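You operate a simulated robot arm through the tools that you are given. There is no shell and no other tool. Be economical: measure what you need, move in short steps, check, and stop when the job is done.

Carry out the task below with a simulated robot arm. There is one attempt and no reset: what you move stays moved.

Task
Laminate the host pass at the heat printed on it.
Fine: its board on the feed tray, grip end by the tray's knob; it comes out clear; lay the board on the small wire rack and turn the heat off.
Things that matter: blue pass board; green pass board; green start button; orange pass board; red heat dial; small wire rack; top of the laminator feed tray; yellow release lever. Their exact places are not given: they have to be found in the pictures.

The check looks at the end state, three seconds after you hand in, the way a careful person would. Anything else that was tipped, shoved, dropped, spilled or broken makes it a failure.

Robot
A 7-joint arm with a fingered hand on a trunk, on a base that drives. Base frame: it is fixed to the floor where the robot stands at the start and does not move with it; the origin is under the middle of the robot, x ahead of it, y to its left, z up; the surface under the hand at the start is at about z = 840. Readings come in mm, rad, newtons and seconds.
With the tool pointing down near the work surface it reaches from about 360 to 720 mm from the robot's upright axis, wherever it stands. Its first joint turns from -1.204 to 3.002 rad. Places, roughly: green start button [700, 0, 900]; red heat dial [700, 200, 900]; small wire rack [600, -100, 900]; top of the laminator feed tray [600, 100, 900]; yellow release lever [800, 0, 900]. Payload 3.4 kg.
Tool frame: the origin (TCP) lies between the finger pads and is the grasp point; the fingertips stand 25 mm ahead of it; z points along the fingers, y is the line along which they close. The gripper opens to 88 mm. The gripper's body begins 29 mm behind the TCP. The gripper is a hand of 4 fingers: y runs from the thumb to the fingers, the wrist lies at [-13, -97, -162] in the tool frame, and closing takes about 1.5 s.
Orientation is that of the tool frame in the base frame, as [roll, pitch, yaw] about the fixed x, y, z axes, in that order (R = Rz(yaw) Ry(pitch) Rx(roll)). With the fingers straight down and the wrist toward the robot, the tool's x, y and z point along [0, 1, 0], [1, 0, 0] and [0, 0, -1] of the base frame.

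Tools
- The arm moves only by the tool servo_tool. Its argument "targets" is a list of rows, each an object of numbers (a shift or turn left out is 0, a gripper value left out holds the last): "tx", "ty", "tz": the shift along the base's x, y, z in mm; "rx", "ry", "rz": the turn, a rotation vector about the base's x, y, z in degrees. In form: [{"tx": .., "ty": .., "tz": .., "rx": .., "ry": .., "rz": ..}, ...]. A call has 1 to 10 rows; each row shifts and turns the commanded pose from where the row before left it. "jaw" is the gripper command, from -1 (fully open) to 1 (shut), values between in proportion, set as the call begins (left out, the last holds). Rows are played at 5 a second. More than 50 mm and 0.15 rad between two rows, or a gripper value outside its range, and nothing of the call is played. A pose out of reach is approached as far as the arm can. The call stops where the force on the tool passes 90 N (or 10 N more than at its start, if that is more) or the arm is blocked; 0.2 s more then pass. The fingers move at their own pace (about 108 mm/s each) and stop on an object; they squeeze with about 22 N. The grip force told is the motor's: it shows also when the fingers shut on nothing. Time passes only in rows, and 0.2 s behind the last, so rows that do not move let the fingers close. The reply holds the time, the measured pose of the TCP, the force on the tool along the base axes, the opening and the grip force, in the units named above and with some noise, with the torque about the TCP (base axes, N m) and any sound that the robot's microphone picked up, and new pictures: "views" is both (left out), scene, wrist or none.
- Cameras (640 x 400 px; columns grow to the right, rows downward): "scene" is now at [124.5, -5.3, 1413.5]; the picture's right is [0.16, -0.99, 0.00], its down [-0.62, -0.10, -0.78] and it looks along [0.77, 0.12, -0.63] (base axes); focal length 278 px, centre (320, 200). "wrist" rides on the gripper at [64, -84, -98] in the tool frame; the picture's right is [-0.62, 0.37, -0.69], its down [-0.72, -0.63, 0.30] and it looks along [-0.32, 0.68, 0.65] (tool axes); focal length 265 px, centre (320, 200).
- slide_trunk(by): slides the trunk up (or, below 0, down) by that many mm; the arm and the scene camera ride with it, the base frame stays. It gives what a move gives, with no picture.
- roll_base(legs): drives the robot by 1 to 6 legs, each [ahead, left, turn to the left] in mm, mm and rad, along the robot's own axes; the way and the turn of a leg run together, so that a leg with both is an arc; at most 1500 mm and 3.142 rad a leg. The arm and the cameras ride along, it lands a little off, and it stops where it bumps. It gives what a move gives, and a new picture of the scene camera.
- curl_fingers(index, middle, ring, thumb_bend, thumb_turn): sets how far each is bent, from 0 (flat) to 1 (curled in); at 0.3 the hand is open as for a grip, at 0.7 the pads meet at the TCP. One left out holds its place. A second passes; each finger stops where it meets its share of the squeeze, and holds until it gets a number again. A gripper value or a shape takes the hand back. It gives what a move gives, with no picture; readings hold the bend of each and the force on the fingers (four entries, about 0 where the hand has none), thumb and palm. thumb_turn goes from beside the hand (0) to across from the fingers (1), as for a grip.
- preshape(shape): the hand has 4 fingers and takes this shape, open, in about a second: jaw (thumb against the fingers, like two jaws); tri (thumb and two fingers); tip (a fingertip pinch); poke (one finger out to press); point (the index stretched); flat (the hand flat); cup (the hand cupped); fist (a fist). The gripper value then closes the fingers along that shape, each until it touches; the sizes above hold for jaw. It gives what a move gives, with no picture.
- aim_head(pan, tilt): turns the head with the scene camera to pan (to the left, within 1.501 rad either way) and tilt (down, from -0.506 to 1.204), counted from straight ahead of the robot. It gives what a move gives, and a new picture of the scene camera.
- pixel_to_xyz(camera, pixels): for up to 12 pixels [column, row] of the newest picture of that camera ("zoom" is the newest enlarged one), the place [x, y, z] in the base frame of the surface seen there, good to about 3 mm, but the place of the scene camera against the robot may be out by one fixed shift of up to 25 mm in any direction. It takes no simulated time.
- zoom(camera, box): a new picture of the part [left, top, right, bottom] of that camera's present view, enlarged. It takes no simulated time.
- hand_in(): hands the job in; it is judged then, once.

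Work in short steps. Measure before you move; look again where a grasp or a placing could have gone wrong, and mend it. You have 80 turns and 260 pictures in all, those below and enlarged ones among them. Open the gripper and draw the arm clear of the work before you hand the job in, unless the task says otherwise; then end with one line.

The tools are called after "Call:" by a JSON object that holds its "method" and its "body". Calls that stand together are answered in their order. servo_tool: Moves the arm, as the interface text tells. Its arguments: {"type":"object","properties":{"targets":{"type":"array"},"jaw":{"type":"number"},"views":{"type":"string","enum":["both","scene","wrist","none"]}},"required":["targets"]} The other tools are called the same way: slide_trunk (by) slides the trunk up or down; preshape (shape) gives the hand a shape; curl_fingers (index, middle, ring, thumb_bend, thumb_turn) moves the fingers one by one; roll_base (legs) drives the base; aim_head (pan, tilt) turns the head that bears the scene camera; pixel_to_xyz (camera, pixels) gives the place of the surface under pixels of a picture; zoom (camera, box) takes an enlarged picture of a part of a camera's view; hand_in () hands the job in.

At the start:

```text
time_s: 0.0
tcp_pos: [345.9, 195.1, 1197.8]
orientation: [3.141, -0.002, 1.57]
force: [0.8, 0.8, -0.5]
torque: [0.02, 0.05, 0.04]
grip_width: 87.7
gripper_force: 0.0
shape: jaw
bend: [0.3, 0.3, 0.3, 0.3, 0.98]
finger forces: [0.1, 0.0, 0.1, 0.1, 0.1, 0.1]
trunk travel left (down, up): [-725.0, 115.0]
robot x, y, heading: [0.4, 1.6, 0.001]
head pan, tilt: [0.161, 0.684]
```

scene: 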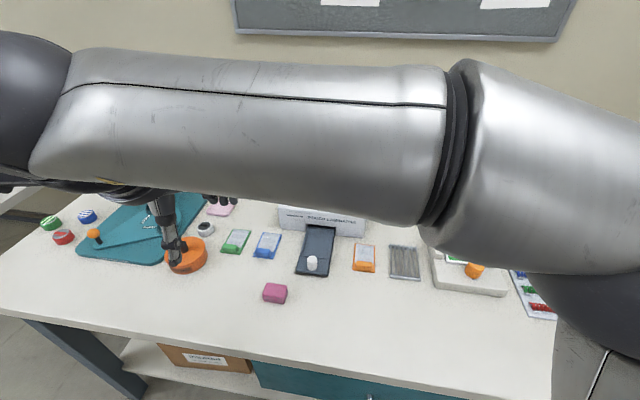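
wrist: 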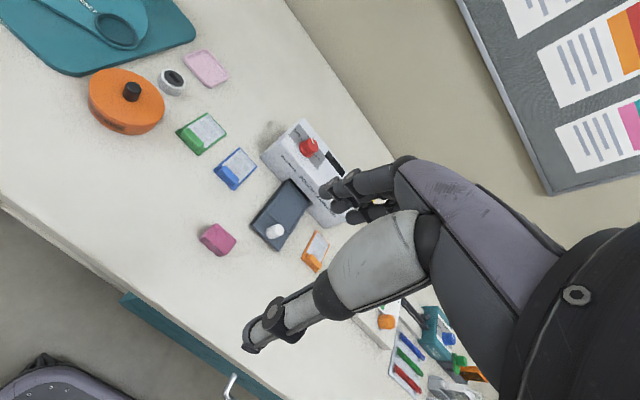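

The arm hides much of the scene; the laminator is near scene (320,220) and wrist (310,165). I zoom in on both to read the boards.

Call:
{"method": "zoom", "body": {"camera": "scene", "box": [200, 190, 440, 310]}}

Call:
{"method": "zoom", "body": {"camera": "wrist", "box": [160, 90, 360, 280]}}

Call:
{"method": "zoom", "body": {"camera": "wrist", "box": [450, 0, 640, 200]}}

```text
2.67 times, centred on (320, 250) of scene
```

zoom: 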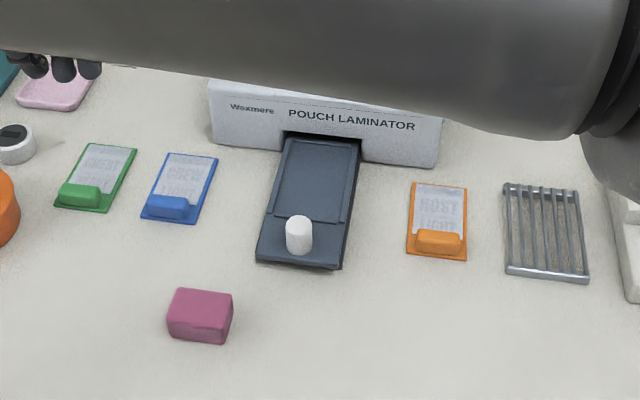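

```text
2.11 times, centred on (260, 185) of wrist
```

zoom: 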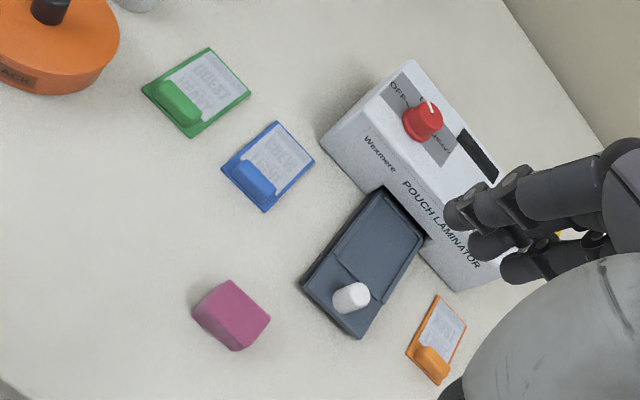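

```text
2.00 times, centred on (545, 100) of wrist
```

zoom: 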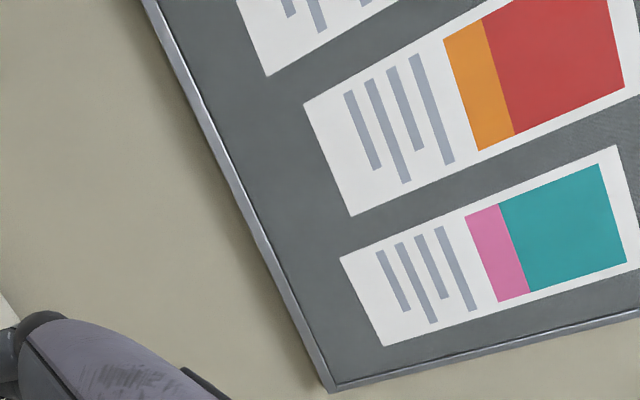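

Labels need a closer look: orange appears to say HOST. I enlarge each.

Call:
{"method": "zoom", "body": {"camera": "scene", "box": [345, 238, 385, 276]}}

Call:
{"method": "zoom", "body": {"camera": "scene", "box": [215, 225, 290, 270]}}

Call:
{"method": "zoom", "body": {"camera": "wrist", "box": [270, 110, 340, 160]}}

Call:
{"method": "pixel_to_xyz", "body": {"camera": "scene", "pixels": [[364, 265], [365, 250], [312, 260], [404, 262], [403, 245], [405, 278], [318, 233], [305, 272], [275, 293]]}}

Call:
{"method": "pixel_to_xyz", "body": {"camera": "wrist", "pixels": [[308, 145], [310, 262], [317, 243], [274, 231], [290, 190], [300, 165]]}}

```text
10.53 times, centred on (365, 257) of scene
```

zoom: 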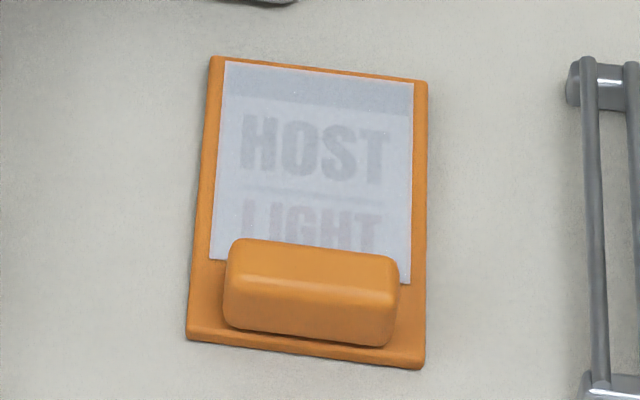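

```text
8.53 times, centred on (252, 248) of scene
```

zoom: 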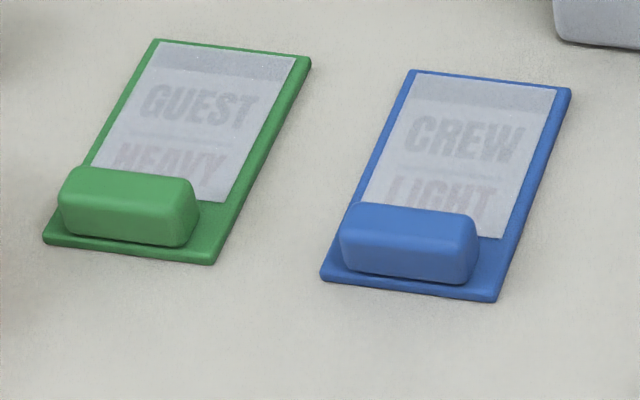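

```text
8.00 times, centred on (305, 135) of wrist
```

zoom: 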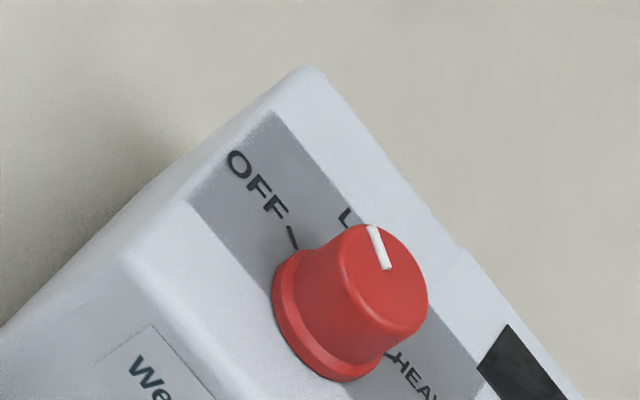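

```text
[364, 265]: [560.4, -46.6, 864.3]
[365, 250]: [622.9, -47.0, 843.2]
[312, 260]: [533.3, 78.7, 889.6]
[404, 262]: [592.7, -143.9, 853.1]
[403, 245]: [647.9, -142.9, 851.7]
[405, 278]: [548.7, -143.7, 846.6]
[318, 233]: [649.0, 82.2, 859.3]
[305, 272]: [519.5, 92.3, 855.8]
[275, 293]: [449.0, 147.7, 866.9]
```

```text
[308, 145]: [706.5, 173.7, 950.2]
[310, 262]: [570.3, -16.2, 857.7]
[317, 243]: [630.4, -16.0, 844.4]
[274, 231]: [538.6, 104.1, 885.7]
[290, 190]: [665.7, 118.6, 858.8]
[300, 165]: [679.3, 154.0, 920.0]
```

HOST is the orange board with heat LIGHT. I move the hand forward and lower so that the wrist camera sees the machine's top.

Call:
{"method": "servo_tool", "body": {"targets": [{"tx": 40, "tz": -20}, {"tx": 40, "tz": -20}, {"tx": 40, "tz": -20}, {"tx": 40, "tz": -20}, {"tx": 40, "tz": -20}, {}]}}

```text
time_s: 1.4
tcp_pos: [546.5, 197.1, 1100.0]
orientation: [3.14, -0.003, 1.57]
force: [-1.1, -0.4, -0.1]
torque: [0.01, -0.02, -0.02]
grip_width: 87.5
gripper_force: 0.0
shape: jaw
bend: [0.3, 0.3, 0.3, 0.3, 0.98]
finger forces: [0.1, 0.1, 0.1, 0.1, 0.1, 0.0]
trunk travel left (down, up): [-725.0, 115.0]
robot x, y, heading: [-2.5, -0.8, 0.003]
head pan, tilt: [0.161, 0.684]
```

scene: 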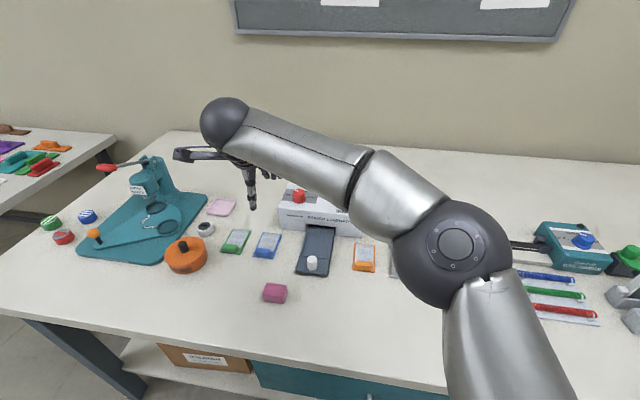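
wrist: 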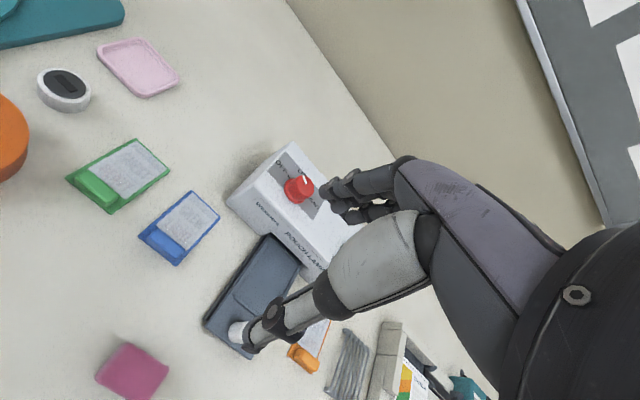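

The hand hides the right half of the machine in the wrist view. I zoom on the dial and shift the hand right to expose button and lever.

Call:
{"method": "zoom", "body": {"camera": "wrist", "box": [225, 130, 345, 230]}}

Call:
{"method": "servo_tool", "body": {"targets": [{"ty": -45}, {"ty": -45}, {"ty": -45}, {"ty": -45}, {"ty": -40}, {}]}}

```text
4.00 times, centred on (285, 180) of wrist
```

zoom: 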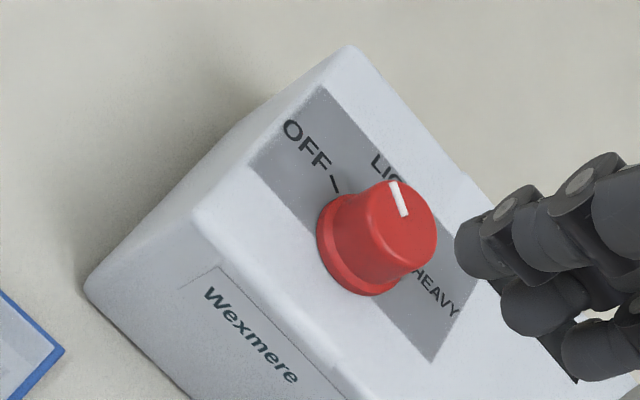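

```text
time_s: 2.8
tcp_pos: [549.8, -25.4, 1100.1]
orientation: [3.141, 0.001, 1.57]
force: [0.1, 0.4, 0.8]
torque: [-0.01, -0.01, 0.03]
grip_width: 87.6
gripper_force: 0.1
shape: jaw
bend: [0.3, 0.3, 0.3, 0.3, 0.98]
finger forces: [0.0, 0.0, 0.0, 0.0, 0.0, 0.0]
trunk travel left (down, up): [-725.0, 115.0]
robot x, y, heading: [1.2, -1.8, 0.001]
head pan, tilt: [0.161, 0.684]
```

scene: 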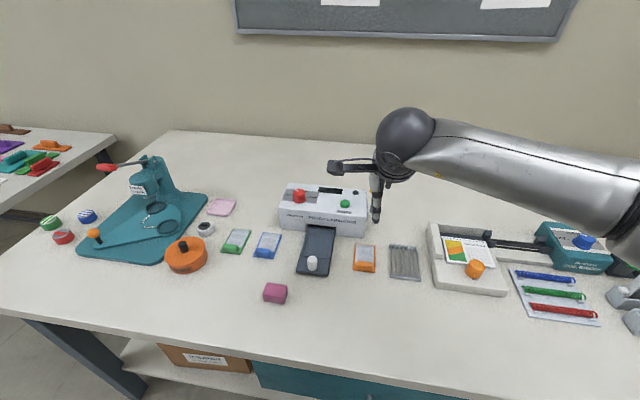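
wrist: 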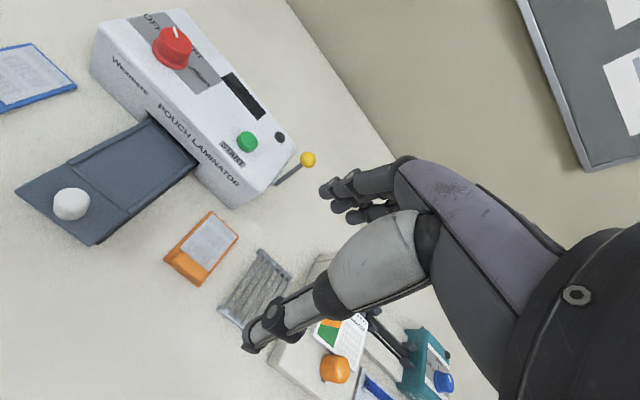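

Now dial, button, lever are all visible. I zoom and measure.

Call:
{"method": "zoom", "body": {"camera": "wrist", "box": [90, 0, 220, 90]}}

Call:
{"method": "zoom", "body": {"camera": "wrist", "box": [200, 70, 340, 200]}}

Call:
{"method": "zoom", "body": {"camera": "scene", "box": [270, 175, 390, 250]}}

Call:
{"method": "pixel_to_xyz", "body": {"camera": "wrist", "pixels": [[172, 42], [246, 141], [307, 159], [280, 183], [70, 203], [145, 122], [197, 165], [188, 264], [207, 242], [256, 285], [25, 190], [92, 243]]}}

Call:
{"method": "pixel_to_xyz", "body": {"camera": "wrist", "pixels": [[211, 212], [238, 236], [165, 256], [194, 285], [258, 251], [292, 271], [219, 310], [246, 326], [240, 95], [200, 140], [140, 85], [175, 65]]}}

```text
4.44 times, centred on (155, 45) of wrist
```

zoom: 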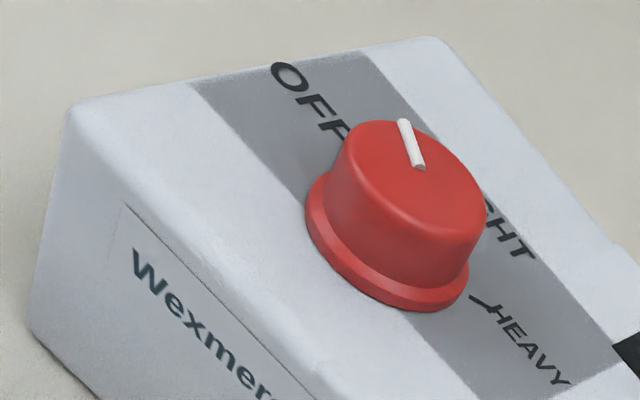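

```text
3.08 times, centred on (270, 135) of wrist
```

zoom: 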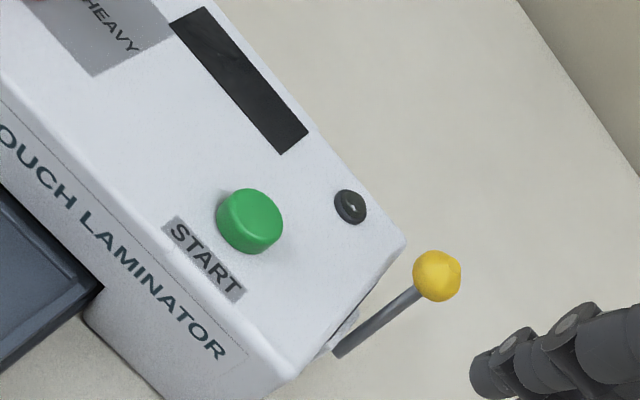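

```text
5.33 times, centred on (330, 212) of scene
```

zoom: 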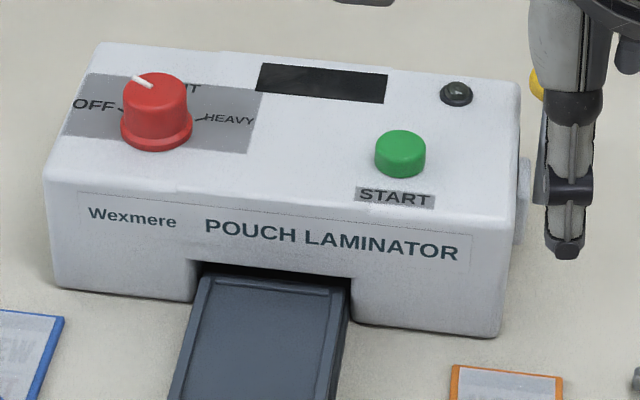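

```text
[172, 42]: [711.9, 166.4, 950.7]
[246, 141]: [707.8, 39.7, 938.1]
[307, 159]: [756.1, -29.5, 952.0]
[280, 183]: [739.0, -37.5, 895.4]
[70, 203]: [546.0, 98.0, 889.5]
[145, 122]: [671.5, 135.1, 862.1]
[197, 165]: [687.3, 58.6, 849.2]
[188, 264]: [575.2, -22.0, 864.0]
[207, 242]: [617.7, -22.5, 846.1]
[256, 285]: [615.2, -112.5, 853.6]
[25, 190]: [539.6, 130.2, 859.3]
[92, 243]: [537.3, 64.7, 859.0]
```

```text
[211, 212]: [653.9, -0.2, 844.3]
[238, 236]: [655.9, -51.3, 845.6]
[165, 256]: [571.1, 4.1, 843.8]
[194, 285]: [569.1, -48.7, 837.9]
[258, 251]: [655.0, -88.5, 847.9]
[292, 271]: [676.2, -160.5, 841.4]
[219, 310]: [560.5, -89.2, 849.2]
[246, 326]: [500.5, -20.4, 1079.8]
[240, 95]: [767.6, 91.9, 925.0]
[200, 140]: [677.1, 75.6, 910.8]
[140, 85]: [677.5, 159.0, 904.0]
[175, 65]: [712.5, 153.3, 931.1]
```

The pointer on the dial seems to stand at OFF (back-left); LIGHT is straight back. The dial at (712,166) is at the reach edge, so I check the table's edge before driving closer.

Call:
{"method": "pixel_to_xyz", "body": {"camera": "scene", "pixels": [[300, 345], [300, 355], [300, 365], [200, 335], [450, 375], [300, 385]]}}

Call:
{"method": "pixel_to_xyz", "body": {"camera": "wrist", "pixels": [[172, 38], [178, 34], [165, 45], [190, 52], [155, 45], [246, 136], [250, 145], [222, 155]]}}

```text
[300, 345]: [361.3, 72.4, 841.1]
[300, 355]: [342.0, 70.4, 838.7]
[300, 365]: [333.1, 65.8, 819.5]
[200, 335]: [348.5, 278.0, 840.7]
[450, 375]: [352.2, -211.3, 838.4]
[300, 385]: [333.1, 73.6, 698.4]
```

```text
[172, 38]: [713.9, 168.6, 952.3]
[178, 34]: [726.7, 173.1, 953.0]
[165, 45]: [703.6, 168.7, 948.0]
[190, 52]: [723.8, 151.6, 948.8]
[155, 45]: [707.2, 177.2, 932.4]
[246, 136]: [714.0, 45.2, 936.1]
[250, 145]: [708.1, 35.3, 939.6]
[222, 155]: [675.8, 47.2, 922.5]
```

Edge is at about x 345. I drive a little ahead and left so dial, button and tray are all within reach.

Call:
{"method": "roll_base", "body": {"legs": [[60, 60, 0]]}}

```text
time_s: 3.9
tcp_pos: [609.3, 34.2, 1098.7]
orientation: [-3.141, -0.004, 1.572]
force: [0.6, 0.2, 0.4]
torque: [-0.02, 0.0, 0.03]
grip_width: 87.7
gripper_force: 0.1
shape: jaw
bend: [0.3, 0.3, 0.3, 0.3, 0.98]
finger forces: [0.1, 0.1, 0.1, 0.1, 0.0, 0.1]
trunk travel left (down, up): [-725.0, 115.0]
robot x, y, heading: [62.0, 59.8, 0.001]
head pan, tilt: [0.161, 0.684]
```

scene: 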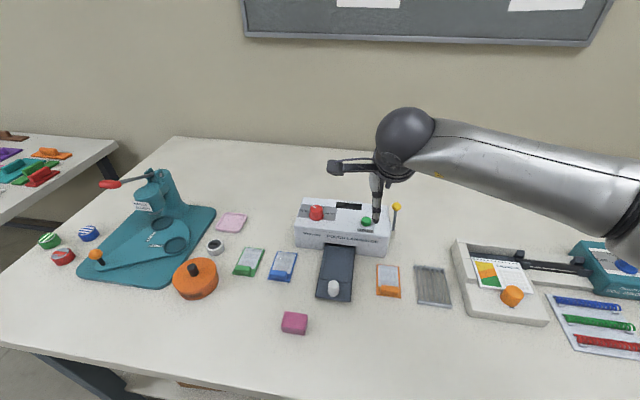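

Driven well. Next, bring the hand above the dial, pre-turned about +28°.

Call:
{"method": "servo_tool", "body": {"targets": [{"tx": 20, "ty": 33, "rz": 7}, {"tx": 28, "ty": 33, "rz": 7}, {"tx": 28, "ty": 33, "rz": 7}, {"tx": 28, "ty": 34, "rz": 7}, {"tz": -40}, {"tz": -40}, {}]}}

```text
time_s: 5.5
tcp_pos: [712.6, 167.8, 1017.8]
orientation: [3.14, -0.001, 2.06]
force: [0.0, -0.9, 0.0]
torque: [-0.03, -0.01, 0.0]
grip_width: 87.6
gripper_force: 0.1
shape: jaw
bend: [0.3, 0.3, 0.3, 0.3, 0.98]
finger forces: [0.0, 0.0, 0.0, 0.0, 0.0, 0.0]
trunk travel left (down, up): [-725.0, 115.0]
robot x, y, heading: [61.5, 59.2, 0.002]
head pan, tilt: [0.161, 0.684]
```

scene: 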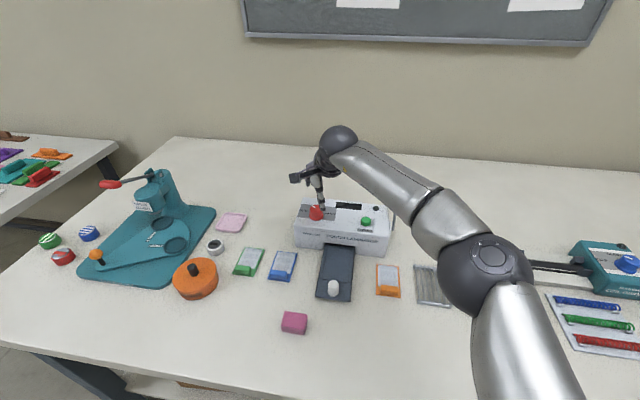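
wrist: 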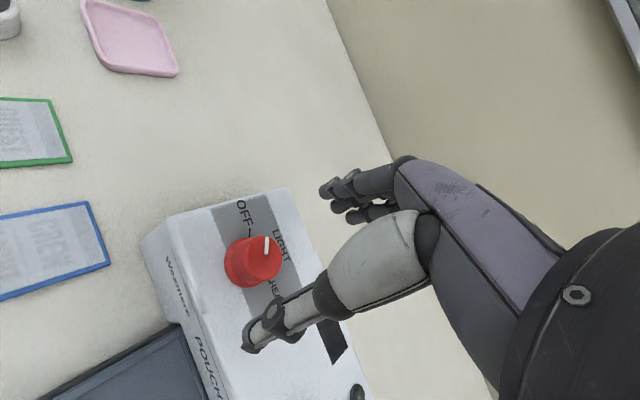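

Call:
{"method": "zoom", "body": {"camera": "wrist", "box": [205, 190, 305, 300]}}

Call:
{"method": "pixel_to_xyz", "body": {"camera": "wrist", "pixels": [[258, 255], [238, 252], [278, 256], [256, 240], [268, 248], [250, 230], [245, 215], [280, 245]]}}

```text
3.64 times, centred on (255, 245) of wrist
```

zoom: 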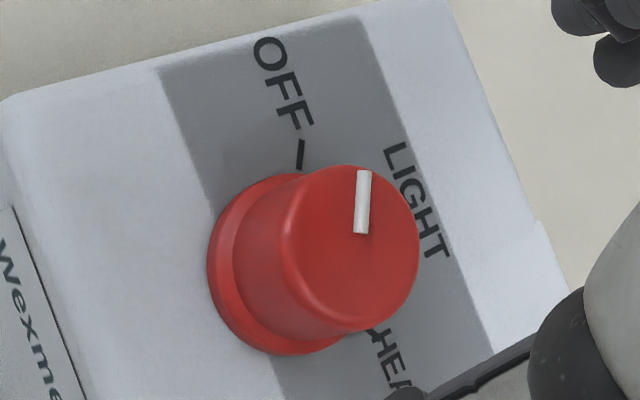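

```text
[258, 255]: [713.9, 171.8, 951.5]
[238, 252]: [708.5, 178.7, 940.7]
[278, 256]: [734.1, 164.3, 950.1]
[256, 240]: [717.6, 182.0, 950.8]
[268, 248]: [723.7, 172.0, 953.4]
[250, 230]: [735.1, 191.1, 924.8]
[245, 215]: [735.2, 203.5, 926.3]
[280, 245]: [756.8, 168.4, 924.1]
```

The pointer is parallel to the OFF tick. I measure tick and pointer directions precisely.

Call:
{"method": "pixel_to_xyz", "body": {"camera": "zoom", "pixels": [[301, 142], [299, 166], [364, 173], [361, 232], [420, 215], [310, 310], [370, 170], [285, 240], [418, 260], [340, 325], [388, 355], [372, 330]]}}

```text
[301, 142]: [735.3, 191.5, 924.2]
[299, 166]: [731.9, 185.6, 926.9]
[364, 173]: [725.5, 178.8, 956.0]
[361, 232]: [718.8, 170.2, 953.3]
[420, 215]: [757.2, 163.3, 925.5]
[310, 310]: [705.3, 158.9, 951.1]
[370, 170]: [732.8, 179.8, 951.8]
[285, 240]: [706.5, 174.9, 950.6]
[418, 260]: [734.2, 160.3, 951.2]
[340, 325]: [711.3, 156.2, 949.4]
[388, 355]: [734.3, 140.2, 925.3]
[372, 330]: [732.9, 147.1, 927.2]
```

Ticks at (733.6,188.5) and (733.5,143.5) give the dial centre (720,166), OFF at +60°, LIGHT at 0°. I centre and descend to about z 958.

Call:
{"method": "servo_tool", "body": {"targets": [{"tx": 7.5, "ty": -1.8, "tz": -20}, {"tz": -20}, {"tz": -20}, {}]}}

```text
time_s: 6.5
tcp_pos: [721.6, 164.3, 959.5]
orientation: [3.14, -0.003, 2.06]
force: [-1.2, -0.3, 0.2]
torque: [0.0, 0.0, -0.03]
grip_width: 87.8
gripper_force: 0.0
shape: jaw
bend: [0.3, 0.3, 0.3, 0.3, 0.98]
finger forces: [0.1, 0.0, 0.0, 0.0, 0.1, 0.0]
trunk travel left (down, up): [-725.0, 115.0]
robot x, y, heading: [59.0, 60.5, 0.004]
head pan, tilt: [0.161, 0.684]
```

scene: 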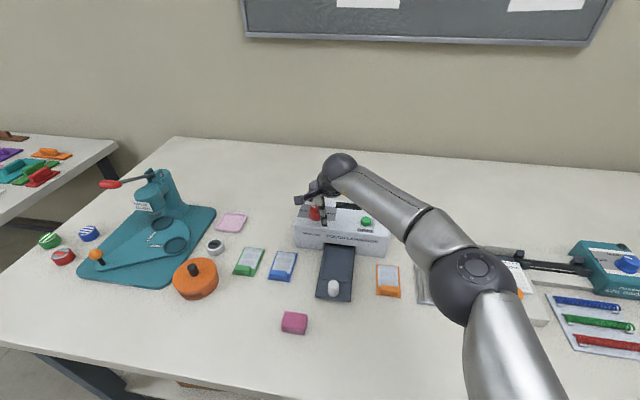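
wrist: 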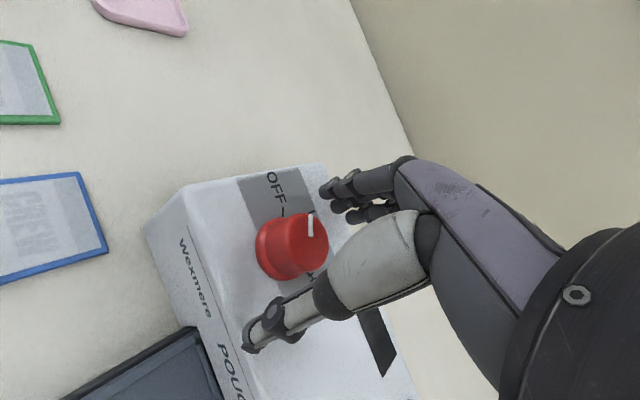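

The dial lies between thumb and fingers. Close gently with a few still rows.

Call:
{"method": "servo_tool", "body": {"targets": [{}, {}, {}, {}, {}, {}, {}], "jaw": 1}}

```text
time_s: 8.1
tcp_pos: [721.6, 162.7, 960.0]
orientation: [3.141, -0.004, 2.059]
force: [-0.8, -2.2, -1.0]
torque: [-0.05, -0.02, -0.02]
grip_width: 25.7
gripper_force: 21.7
shape: jaw
bend: [0.74, 0.57, 0.6, 0.74, 1.0]
finger forces: [11.2, 5.6, 0.1, 0.0, 18.7, 0.1]
trunk travel left (down, up): [-725.0, 115.0]
robot x, y, heading: [60.9, 61.4, -0.002]
head pan, tilt: [0.161, 0.684]
```

scene: 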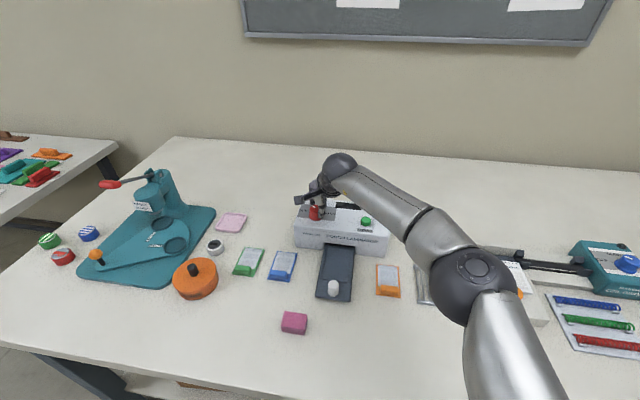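
wrist: 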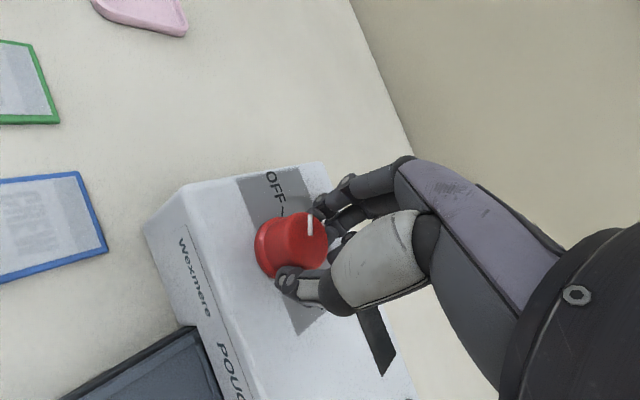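

The grip is off-centre (dial lies left of the fingers in the wrist view, width 25.7). I reopen and re-measure the dial against the hand.

Call:
{"method": "servo_tool", "body": {"targets": [{}, {}, {}, {}, {}, {}], "jaw": -1, "views": "wrist"}}

Call:
{"method": "zoom", "body": {"camera": "wrist", "box": [230, 150, 390, 350]}}

Call:
{"method": "pixel_to_xyz", "body": {"camera": "wrist", "pixels": [[288, 235], [326, 245], [306, 213], [311, 270], [308, 240], [280, 270], [262, 250], [300, 275], [331, 188], [257, 335], [285, 212], [340, 205]]}}

```text
time_s: 9.5
tcp_pos: [721.1, 163.6, 959.4]
orientation: [-3.141, -0.001, 2.06]
force: [-0.3, -0.1, 0.6]
torque: [0.02, 0.01, -0.04]
grip_width: 87.7
gripper_force: 0.0
shape: jaw
bend: [0.3, 0.3, 0.3, 0.3, 0.98]
finger forces: [0.1, 0.1, 0.0, 0.1, 0.1, 0.1]
trunk travel left (down, up): [-725.0, 115.0]
robot x, y, heading: [60.8, 58.9, -0.0]
head pan, tilt: [0.161, 0.684]
```

wrist: 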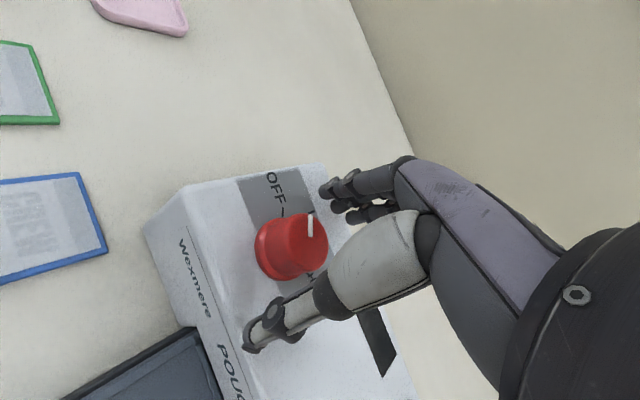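

```text
2.00 times, centred on (310, 250) of wrist
```

zoom: 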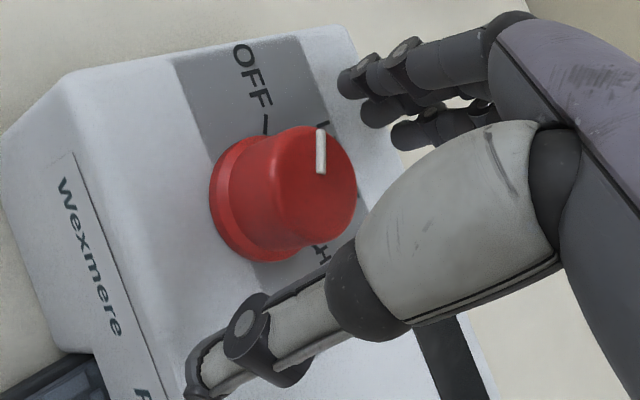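

```text
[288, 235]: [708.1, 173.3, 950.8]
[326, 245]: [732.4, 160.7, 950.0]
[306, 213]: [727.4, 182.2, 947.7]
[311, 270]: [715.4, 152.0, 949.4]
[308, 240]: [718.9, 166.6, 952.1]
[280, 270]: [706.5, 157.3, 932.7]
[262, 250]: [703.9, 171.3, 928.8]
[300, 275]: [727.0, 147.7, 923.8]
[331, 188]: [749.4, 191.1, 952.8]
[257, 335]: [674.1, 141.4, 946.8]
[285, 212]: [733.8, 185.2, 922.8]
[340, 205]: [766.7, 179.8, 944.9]
```

The hand was gripping only the dial's top rim; the tips can go lower. I shift 3 mm left and lower 8 mm, then close again.

Call:
{"method": "servo_tool", "body": {"targets": [{"tx": -1, "ty": 3, "tz": -4}, {"tz": -4}, {}], "views": "none"}}

Call:
{"method": "servo_tool", "body": {"targets": [{}, {}, {}, {}, {}, {}, {}], "jaw": 1, "views": "wrist"}}

Call:
{"method": "zoom", "body": {"camera": "wrist", "box": [230, 150, 390, 350]}}

```text
time_s: 10.3
tcp_pos: [719.4, 166.5, 951.1]
orientation: [3.141, -0.001, 2.059]
force: [0.0, -0.8, -0.3]
torque: [0.02, -0.01, 0.03]
grip_width: 87.5
gripper_force: 0.1
shape: jaw
bend: [0.3, 0.3, 0.3, 0.3, 0.98]
finger forces: [0.0, 0.0, 0.1, 0.1, 0.0, 0.0]
trunk travel left (down, up): [-725.0, 115.0]
robot x, y, heading: [60.5, 58.7, 0.003]
head pan, tilt: [0.161, 0.684]
```

```text
time_s: 11.9
tcp_pos: [719.6, 166.5, 952.4]
orientation: [3.141, -0.002, 2.06]
force: [-2.3, -1.7, -0.7]
torque: [0.01, 0.03, -0.02]
grip_width: 29.5
gripper_force: 22.1
shape: jaw
bend: [0.74, 0.53, 0.57, 0.74, 1.0]
finger forces: [11.1, 5.8, 0.0, 0.0, 19.6, 0.0]
trunk travel left (down, up): [-725.0, 115.0]
robot x, y, heading: [58.4, 60.0, -0.001]
head pan, tilt: [0.161, 0.684]
```

wrist: 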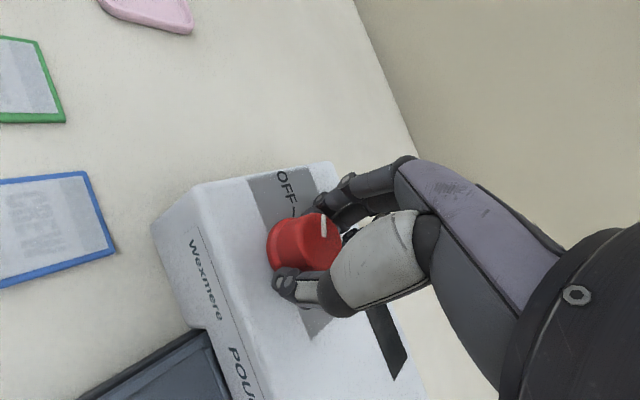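

```text
2.00 times, centred on (310, 250) of wrist
```

zoom: 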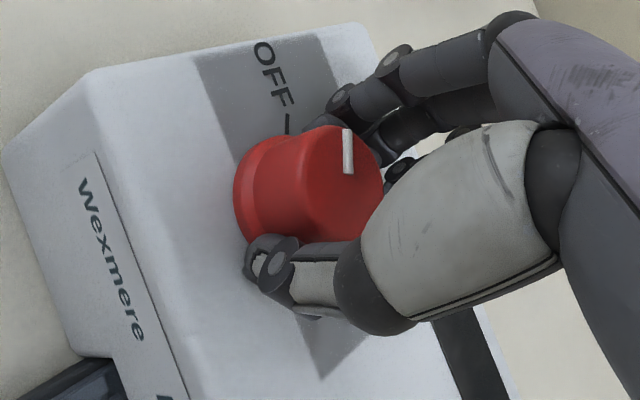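

Grip now spans the dial well. I turn it clockwise (seen from above) by 60° in 7.5° steps.

Call:
{"method": "servo_tool", "body": {"targets": [{"rz": -7.5}, {"rz": -7.5}, {"rz": -7.5}, {"rz": -7.5}, {"rz": -7.5}, {"rz": -7.5}, {"rz": -7.5}, {"rz": -7.5}, {}, {}], "views": "wrist"}}

Call:
{"method": "zoom", "body": {"camera": "wrist", "box": [230, 150, 390, 350]}}

```text
time_s: 14.1
tcp_pos: [710.9, 147.1, 948.6]
orientation: [-3.141, 0.003, 1.002]
force: [-1.2, -3.2, -0.2]
torque: [-0.04, 0.0, 0.0]
grip_width: 19.9
gripper_force: 21.6
shape: jaw
bend: [0.75, 0.75, 0.57, 0.86, 1.0]
finger forces: [3.8, 0.0, 0.0, 0.0, 0.1, 0.0]
out of reach, approached as far as the arm can: row 7, 8
trunk travel left (down, up): [-725.0, 115.0]
robot x, y, heading: [60.2, 60.4, 0.002]
head pan, tilt: [0.161, 0.684]
```

wrist: 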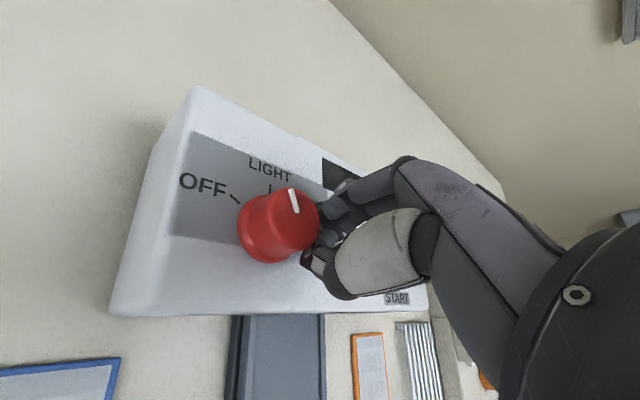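

```text
2.00 times, centred on (310, 250) of wrist
```

zoom: 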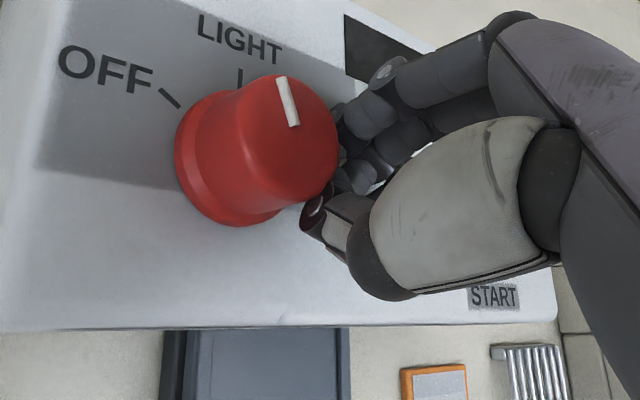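

The hand slid off near the end (reach limit) but the pointer looks near LIGHT. I open, rise and look from a better angle.

Call:
{"method": "servo_tool", "body": {"targets": [{}, {}, {}, {}, {}, {"tz": 25}, {"tz": 35}, {"tx": -30, "tz": 20}, {}], "jaw": -1}}

Call:
{"method": "zoom", "body": {"camera": "scene", "box": [285, 185, 405, 260]}}

```text
time_s: 16.1
tcp_pos: [677.4, 149.1, 1027.9]
orientation: [3.141, -0.001, 1.012]
force: [0.3, 1.3, -0.1]
torque: [0.01, 0.02, 0.0]
grip_width: 87.8
gripper_force: 0.0
shape: jaw
bend: [0.3, 0.3, 0.3, 0.3, 0.98]
finger forces: [0.0, 0.0, 0.0, 0.0, 0.0, 0.1]
out of reach, approached as far as the arm can: row 7
trunk travel left (down, up): [-725.0, 115.0]
robot x, y, heading: [58.3, 60.1, -0.001]
head pan, tilt: [0.161, 0.684]
```

scene: 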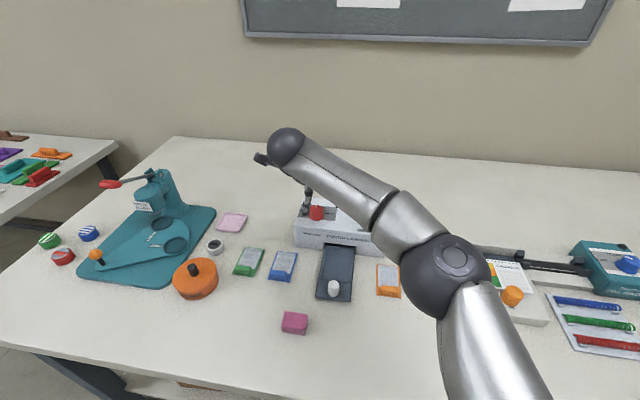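
wrist: 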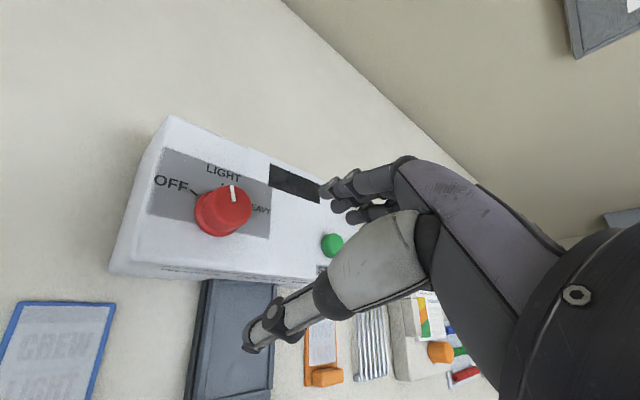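

```text
5.33 times, centred on (345, 222) of scene
```

zoom: 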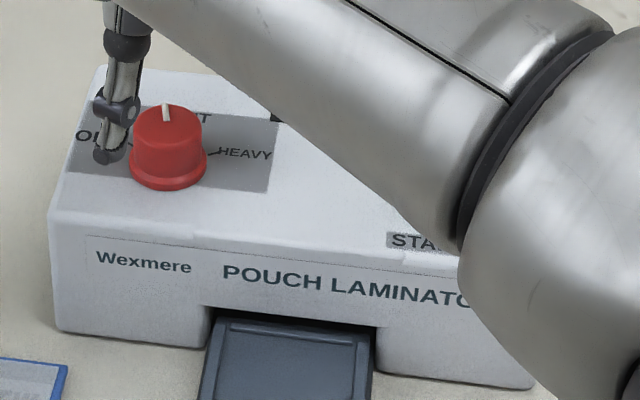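

Call:
{"method": "zoom", "body": {"camera": "wrist", "box": [150, 140, 290, 240]}}

Call:
{"method": "zoom", "body": {"camera": "wrist", "box": [190, 160, 260, 220]}}

Call:
{"method": "pixel_to_xyz", "body": {"camera": "zoom", "pixels": [[380, 230], [403, 375], [380, 245], [400, 365], [297, 215], [290, 195]]}}

```text
4.00 times, centred on (220, 190) of wrist
```

zoom: 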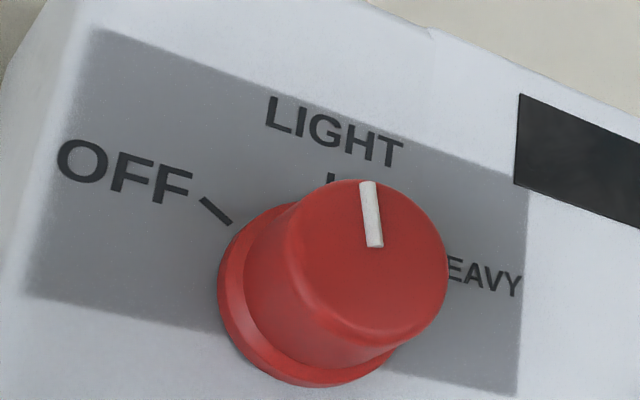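

```text
6.67 times, centred on (225, 190) of wrist
```

zoom: 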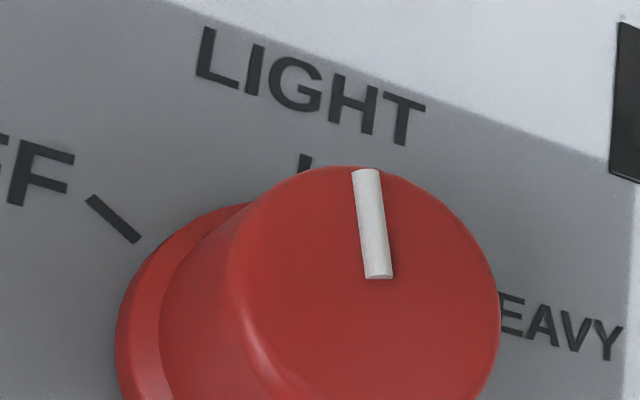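

```text
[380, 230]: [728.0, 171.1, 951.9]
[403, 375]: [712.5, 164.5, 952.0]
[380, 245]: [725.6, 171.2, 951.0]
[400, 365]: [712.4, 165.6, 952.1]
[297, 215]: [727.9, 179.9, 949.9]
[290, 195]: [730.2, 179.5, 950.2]
```

The pointer still falls short: it leans toward OFF relative to the LIGHT tick. I measure its angle.

Call:
{"method": "pixel_to_xyz", "body": {"camera": "zoom", "pixels": [[366, 175], [370, 200], [374, 240], [378, 272], [306, 156], [302, 168], [95, 200], [135, 238]]}}

```text
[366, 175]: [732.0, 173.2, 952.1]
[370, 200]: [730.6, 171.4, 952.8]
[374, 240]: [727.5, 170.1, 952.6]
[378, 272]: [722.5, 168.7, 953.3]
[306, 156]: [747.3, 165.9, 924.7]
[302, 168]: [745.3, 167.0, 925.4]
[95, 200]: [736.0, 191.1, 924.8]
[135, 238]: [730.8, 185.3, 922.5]
```

Pointer is about 25° short of LIGHT. I turn the hand back up to yaw ≈1.85 above the dial for a second bite.

Call:
{"method": "servo_tool", "body": {"targets": [{"rz": 8}, {"rz": 8}, {"rz": 8}, {"rz": 8}, {"rz": 8}, {"rz": 8}, {}], "views": "none"}}

```text
time_s: 17.7
tcp_pos: [675.4, 149.0, 1029.6]
orientation: [-3.141, -0.002, 1.85]
force: [-0.7, 0.2, 0.0]
torque: [-0.01, -0.01, -0.01]
grip_width: 87.4
gripper_force: 0.1
shape: jaw
bend: [0.3, 0.3, 0.3, 0.3, 0.98]
finger forces: [0.1, 0.1, 0.0, 0.1, 0.0, 0.0]
trunk travel left (down, up): [-725.0, 115.0]
robot x, y, heading: [60.3, 62.3, -0.001]
head pan, tilt: [0.161, 0.684]
```

Now move over the dial, descend to z≈951 and close.

Call:
{"method": "servo_tool", "body": {"targets": [{"tx": 44, "ty": 17.5}, {"tz": -25}, {"tz": -25}, {"tz": -20}, {"tz": -8}, {}], "views": "none"}}

Call:
{"method": "servo_tool", "body": {"targets": [{}, {}, {}, {}, {}, {}, {}], "jaw": 1, "views": "wrist"}}

```text
time_s: 19.1
tcp_pos: [720.3, 164.6, 951.7]
orientation: [-3.141, -0.001, 1.851]
force: [0.4, -0.3, 0.1]
torque: [-0.01, -0.02, 0.02]
grip_width: 87.5
gripper_force: 0.1
shape: jaw
bend: [0.3, 0.3, 0.3, 0.3, 0.98]
finger forces: [0.1, 0.1, 0.1, 0.0, 0.0, 0.1]
trunk travel left (down, up): [-725.0, 115.0]
robot x, y, heading: [61.3, 59.9, 0.003]
head pan, tilt: [0.161, 0.684]
```

```text
time_s: 20.7
tcp_pos: [717.9, 165.3, 951.6]
orientation: [-3.141, -0.003, 1.851]
force: [-2.9, -1.7, -1.3]
torque: [-0.05, 0.05, 0.01]
grip_width: 29.2
gripper_force: 22.3
shape: jaw
bend: [0.74, 0.53, 0.56, 0.74, 1.0]
finger forces: [11.1, 5.5, 0.0, 0.1, 19.6, 0.0]
trunk travel left (down, up): [-725.0, 115.0]
robot x, y, heading: [60.9, 59.6, 0.008]
head pan, tilt: [0.161, 0.684]
```

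wrist: 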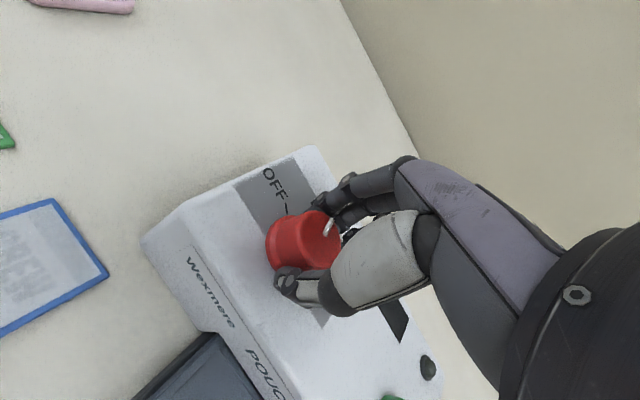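

Good grip. Turn −26° slowly.

Call:
{"method": "servo_tool", "body": {"targets": [{"rz": -5}, {"rz": -5}, {"rz": -5}, {"rz": -5}, {"rz": -6}, {}], "views": "wrist"}}

Call:
{"method": "zoom", "body": {"camera": "wrist", "box": [250, 150, 370, 300]}}

```text
time_s: 22.1
tcp_pos: [719.4, 167.3, 952.6]
orientation: [3.141, -0.002, 1.395]
force: [-7.5, -1.0, -5.7]
torque: [0.0, 0.18, 0.03]
grip_width: 27.6
gripper_force: 21.8
shape: jaw
bend: [0.74, 0.54, 0.56, 0.73, 1.0]
finger forces: [9.6, 5.1, 0.1, 0.0, 22.7, 0.1]
trunk travel left (down, up): [-725.0, 115.0]
robot x, y, heading: [61.7, 58.0, -0.0]
head pan, tilt: [0.161, 0.684]
```

wrist: 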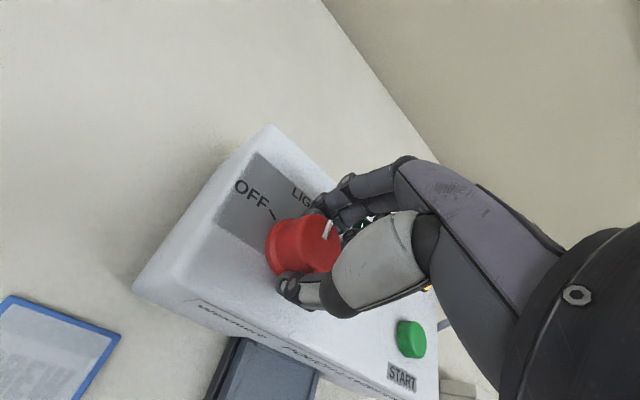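

```text
2.67 times, centred on (310, 225) of wrist
```

zoom: 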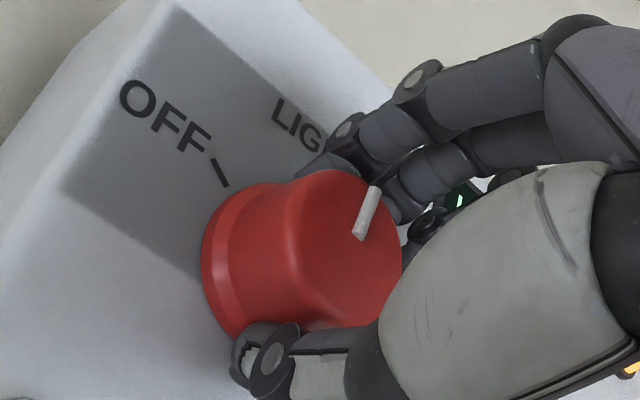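

The pointer moved with the hand and the display now shows something green. I measure the pointer.

Call:
{"method": "pixel_to_xyz", "body": {"camera": "zoom", "pixels": [[375, 192], [370, 205], [365, 220], [359, 236], [228, 186], [213, 158]]}}

```text
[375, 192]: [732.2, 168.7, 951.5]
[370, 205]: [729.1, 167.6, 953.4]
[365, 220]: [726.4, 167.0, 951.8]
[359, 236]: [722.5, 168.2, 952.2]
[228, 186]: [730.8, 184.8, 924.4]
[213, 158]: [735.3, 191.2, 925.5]
```

Within a few degrees of LIGHT. I release, rise, and check from afar.

Call:
{"method": "servo_tool", "body": {"targets": [{"rz": -2.5}, {}, {}], "views": "none"}}

Call:
{"method": "servo_tool", "body": {"targets": [{}, {}, {}, {}, {}, {"tz": 25}, {"tz": 35}, {"tx": -40, "tz": 30}, {"tx": -40}, {}], "jaw": -1}}

Call:
{"method": "zoom", "body": {"camera": "wrist", "box": [230, 110, 370, 210]}}

```text
time_s: 22.9
tcp_pos: [719.3, 165.5, 951.4]
orientation: [3.14, -0.001, 1.353]
force: [-8.3, -0.4, -6.0]
torque: [-0.01, 0.15, 0.03]
grip_width: 27.4
gripper_force: 22.4
shape: jaw
bend: [0.74, 0.54, 0.56, 0.73, 1.0]
finger forces: [9.7, 5.0, 0.1, 0.0, 22.6, 0.0]
trunk travel left (down, up): [-725.0, 115.0]
robot x, y, heading: [63.5, 57.8, 0.001]
head pan, tilt: [0.161, 0.684]
```

```text
time_s: 25.1
tcp_pos: [637.7, 167.0, 1043.6]
orientation: [3.141, -0.002, 1.349]
force: [-0.1, -0.3, -0.1]
torque: [-0.01, 0.03, 0.0]
grip_width: 87.8
gripper_force: 0.1
shape: jaw
bend: [0.3, 0.3, 0.3, 0.3, 0.98]
finger forces: [0.1, 0.0, 0.0, 0.0, 0.0, 0.0]
trunk travel left (down, up): [-725.0, 115.0]
robot x, y, heading: [58.7, 59.1, -0.002]
head pan, tilt: [0.161, 0.684]
```

scene: 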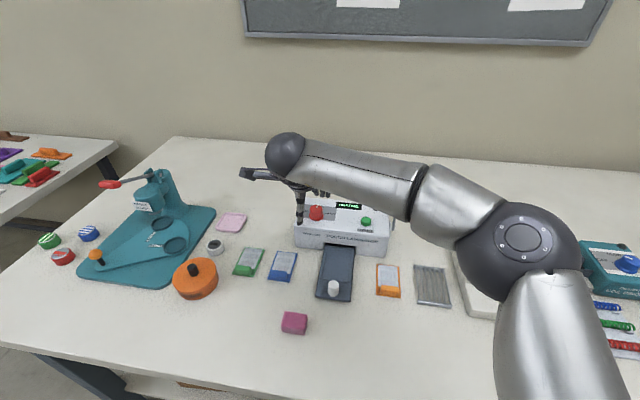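
wrist: 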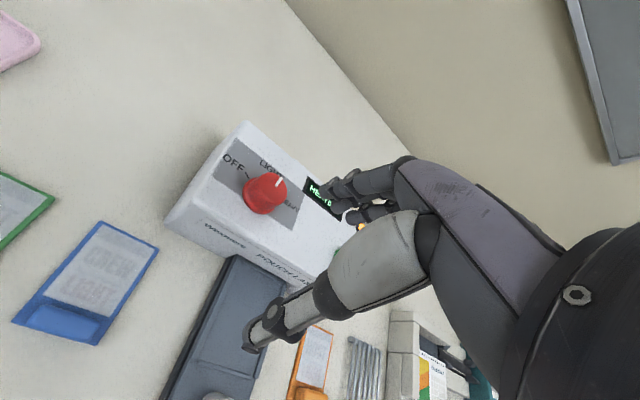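

```text
4.00 times, centred on (300, 160) of wrist
```

zoom: 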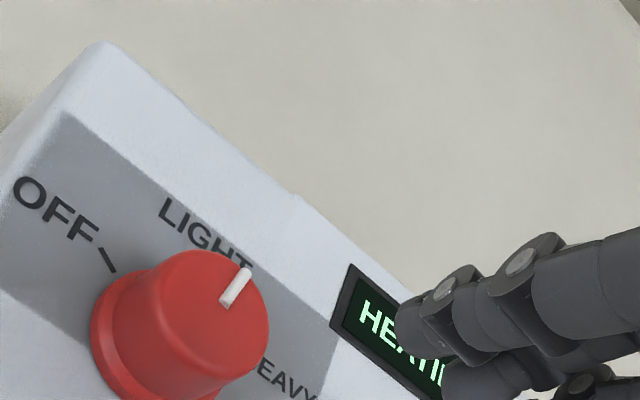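

Display reads HEATING with the pointer by LIGHT. Now I move above the orange board (yaw back to 1.57) and look at tray and board closely.

Call:
{"method": "servo_tool", "body": {"targets": [{"tx": -15, "ty": -47, "rz": 6}, {"tx": -15, "ty": -47, "rz": 6.7}, {"tx": -20, "ty": -47}, {"tx": -28, "ty": -48}, {}]}}

Call:
{"method": "zoom", "body": {"camera": "wrist", "box": [0, 90, 260, 330]}}

```text
refused: row 3 steps farther than a row can; nothing moved
```

```text
1.67 times, centred on (130, 210) of wrist
```

zoom: 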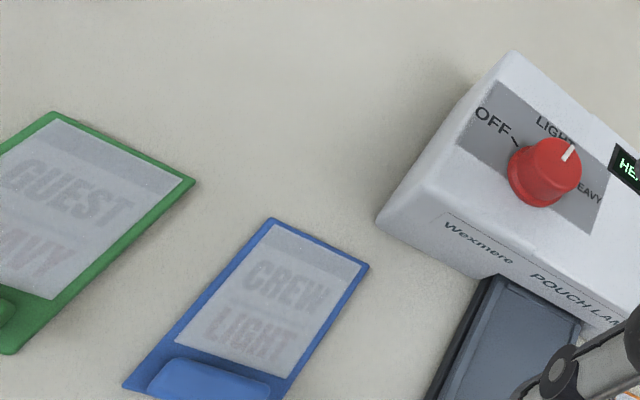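

Row 3 stepped slightly too far; I split it into smaller rows.

Call:
{"method": "servo_tool", "body": {"targets": [{"tx": -15, "ty": -38, "rz": 6}, {"tx": -15, "ty": -38, "rz": 6.7}, {"tx": -16, "ty": -38}, {"tx": -16, "ty": -38}, {"tx": -16, "ty": -37}, {}]}}

Call:
{"method": "zoom", "body": {"camera": "wrist", "box": [0, 90, 300, 330]}}

```text
time_s: 26.5
tcp_pos: [562.2, -22.0, 1042.5]
orientation: [3.141, 0.0, 1.574]
force: [0.7, -0.2, -0.2]
torque: [-0.02, -0.02, 0.03]
grip_width: 87.7
gripper_force: 0.1
shape: jaw
bend: [0.3, 0.3, 0.3, 0.3, 0.98]
finger forces: [0.0, 0.1, 0.1, 0.0, 0.0, 0.0]
trunk travel left (down, up): [-725.0, 115.0]
robot x, y, heading: [60.3, 55.6, -0.005]
head pan, tilt: [0.161, 0.684]
```

scene: 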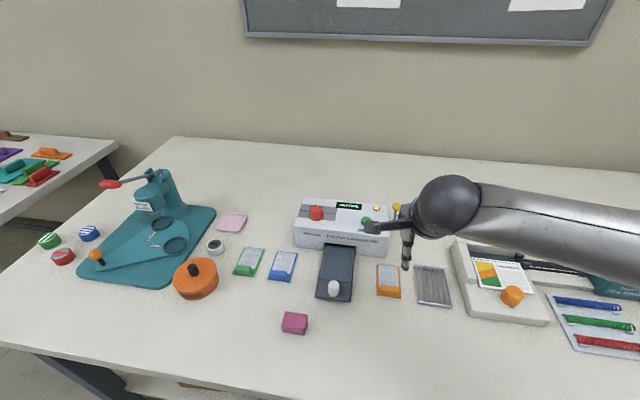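
wrist: 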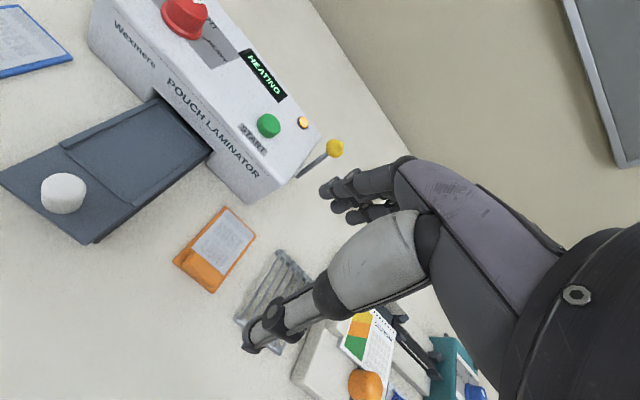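

```text
1.67 times, centred on (150, 210) of wrist
```

zoom: 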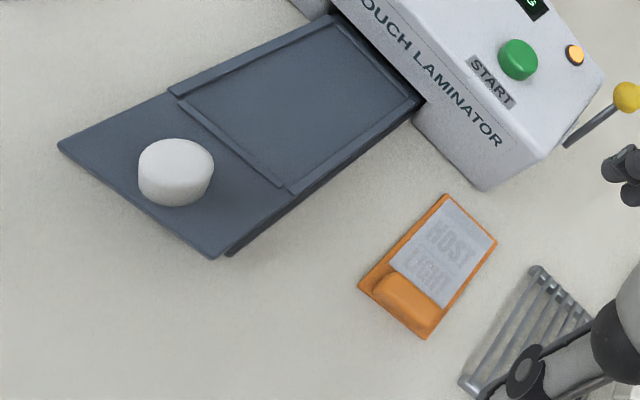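

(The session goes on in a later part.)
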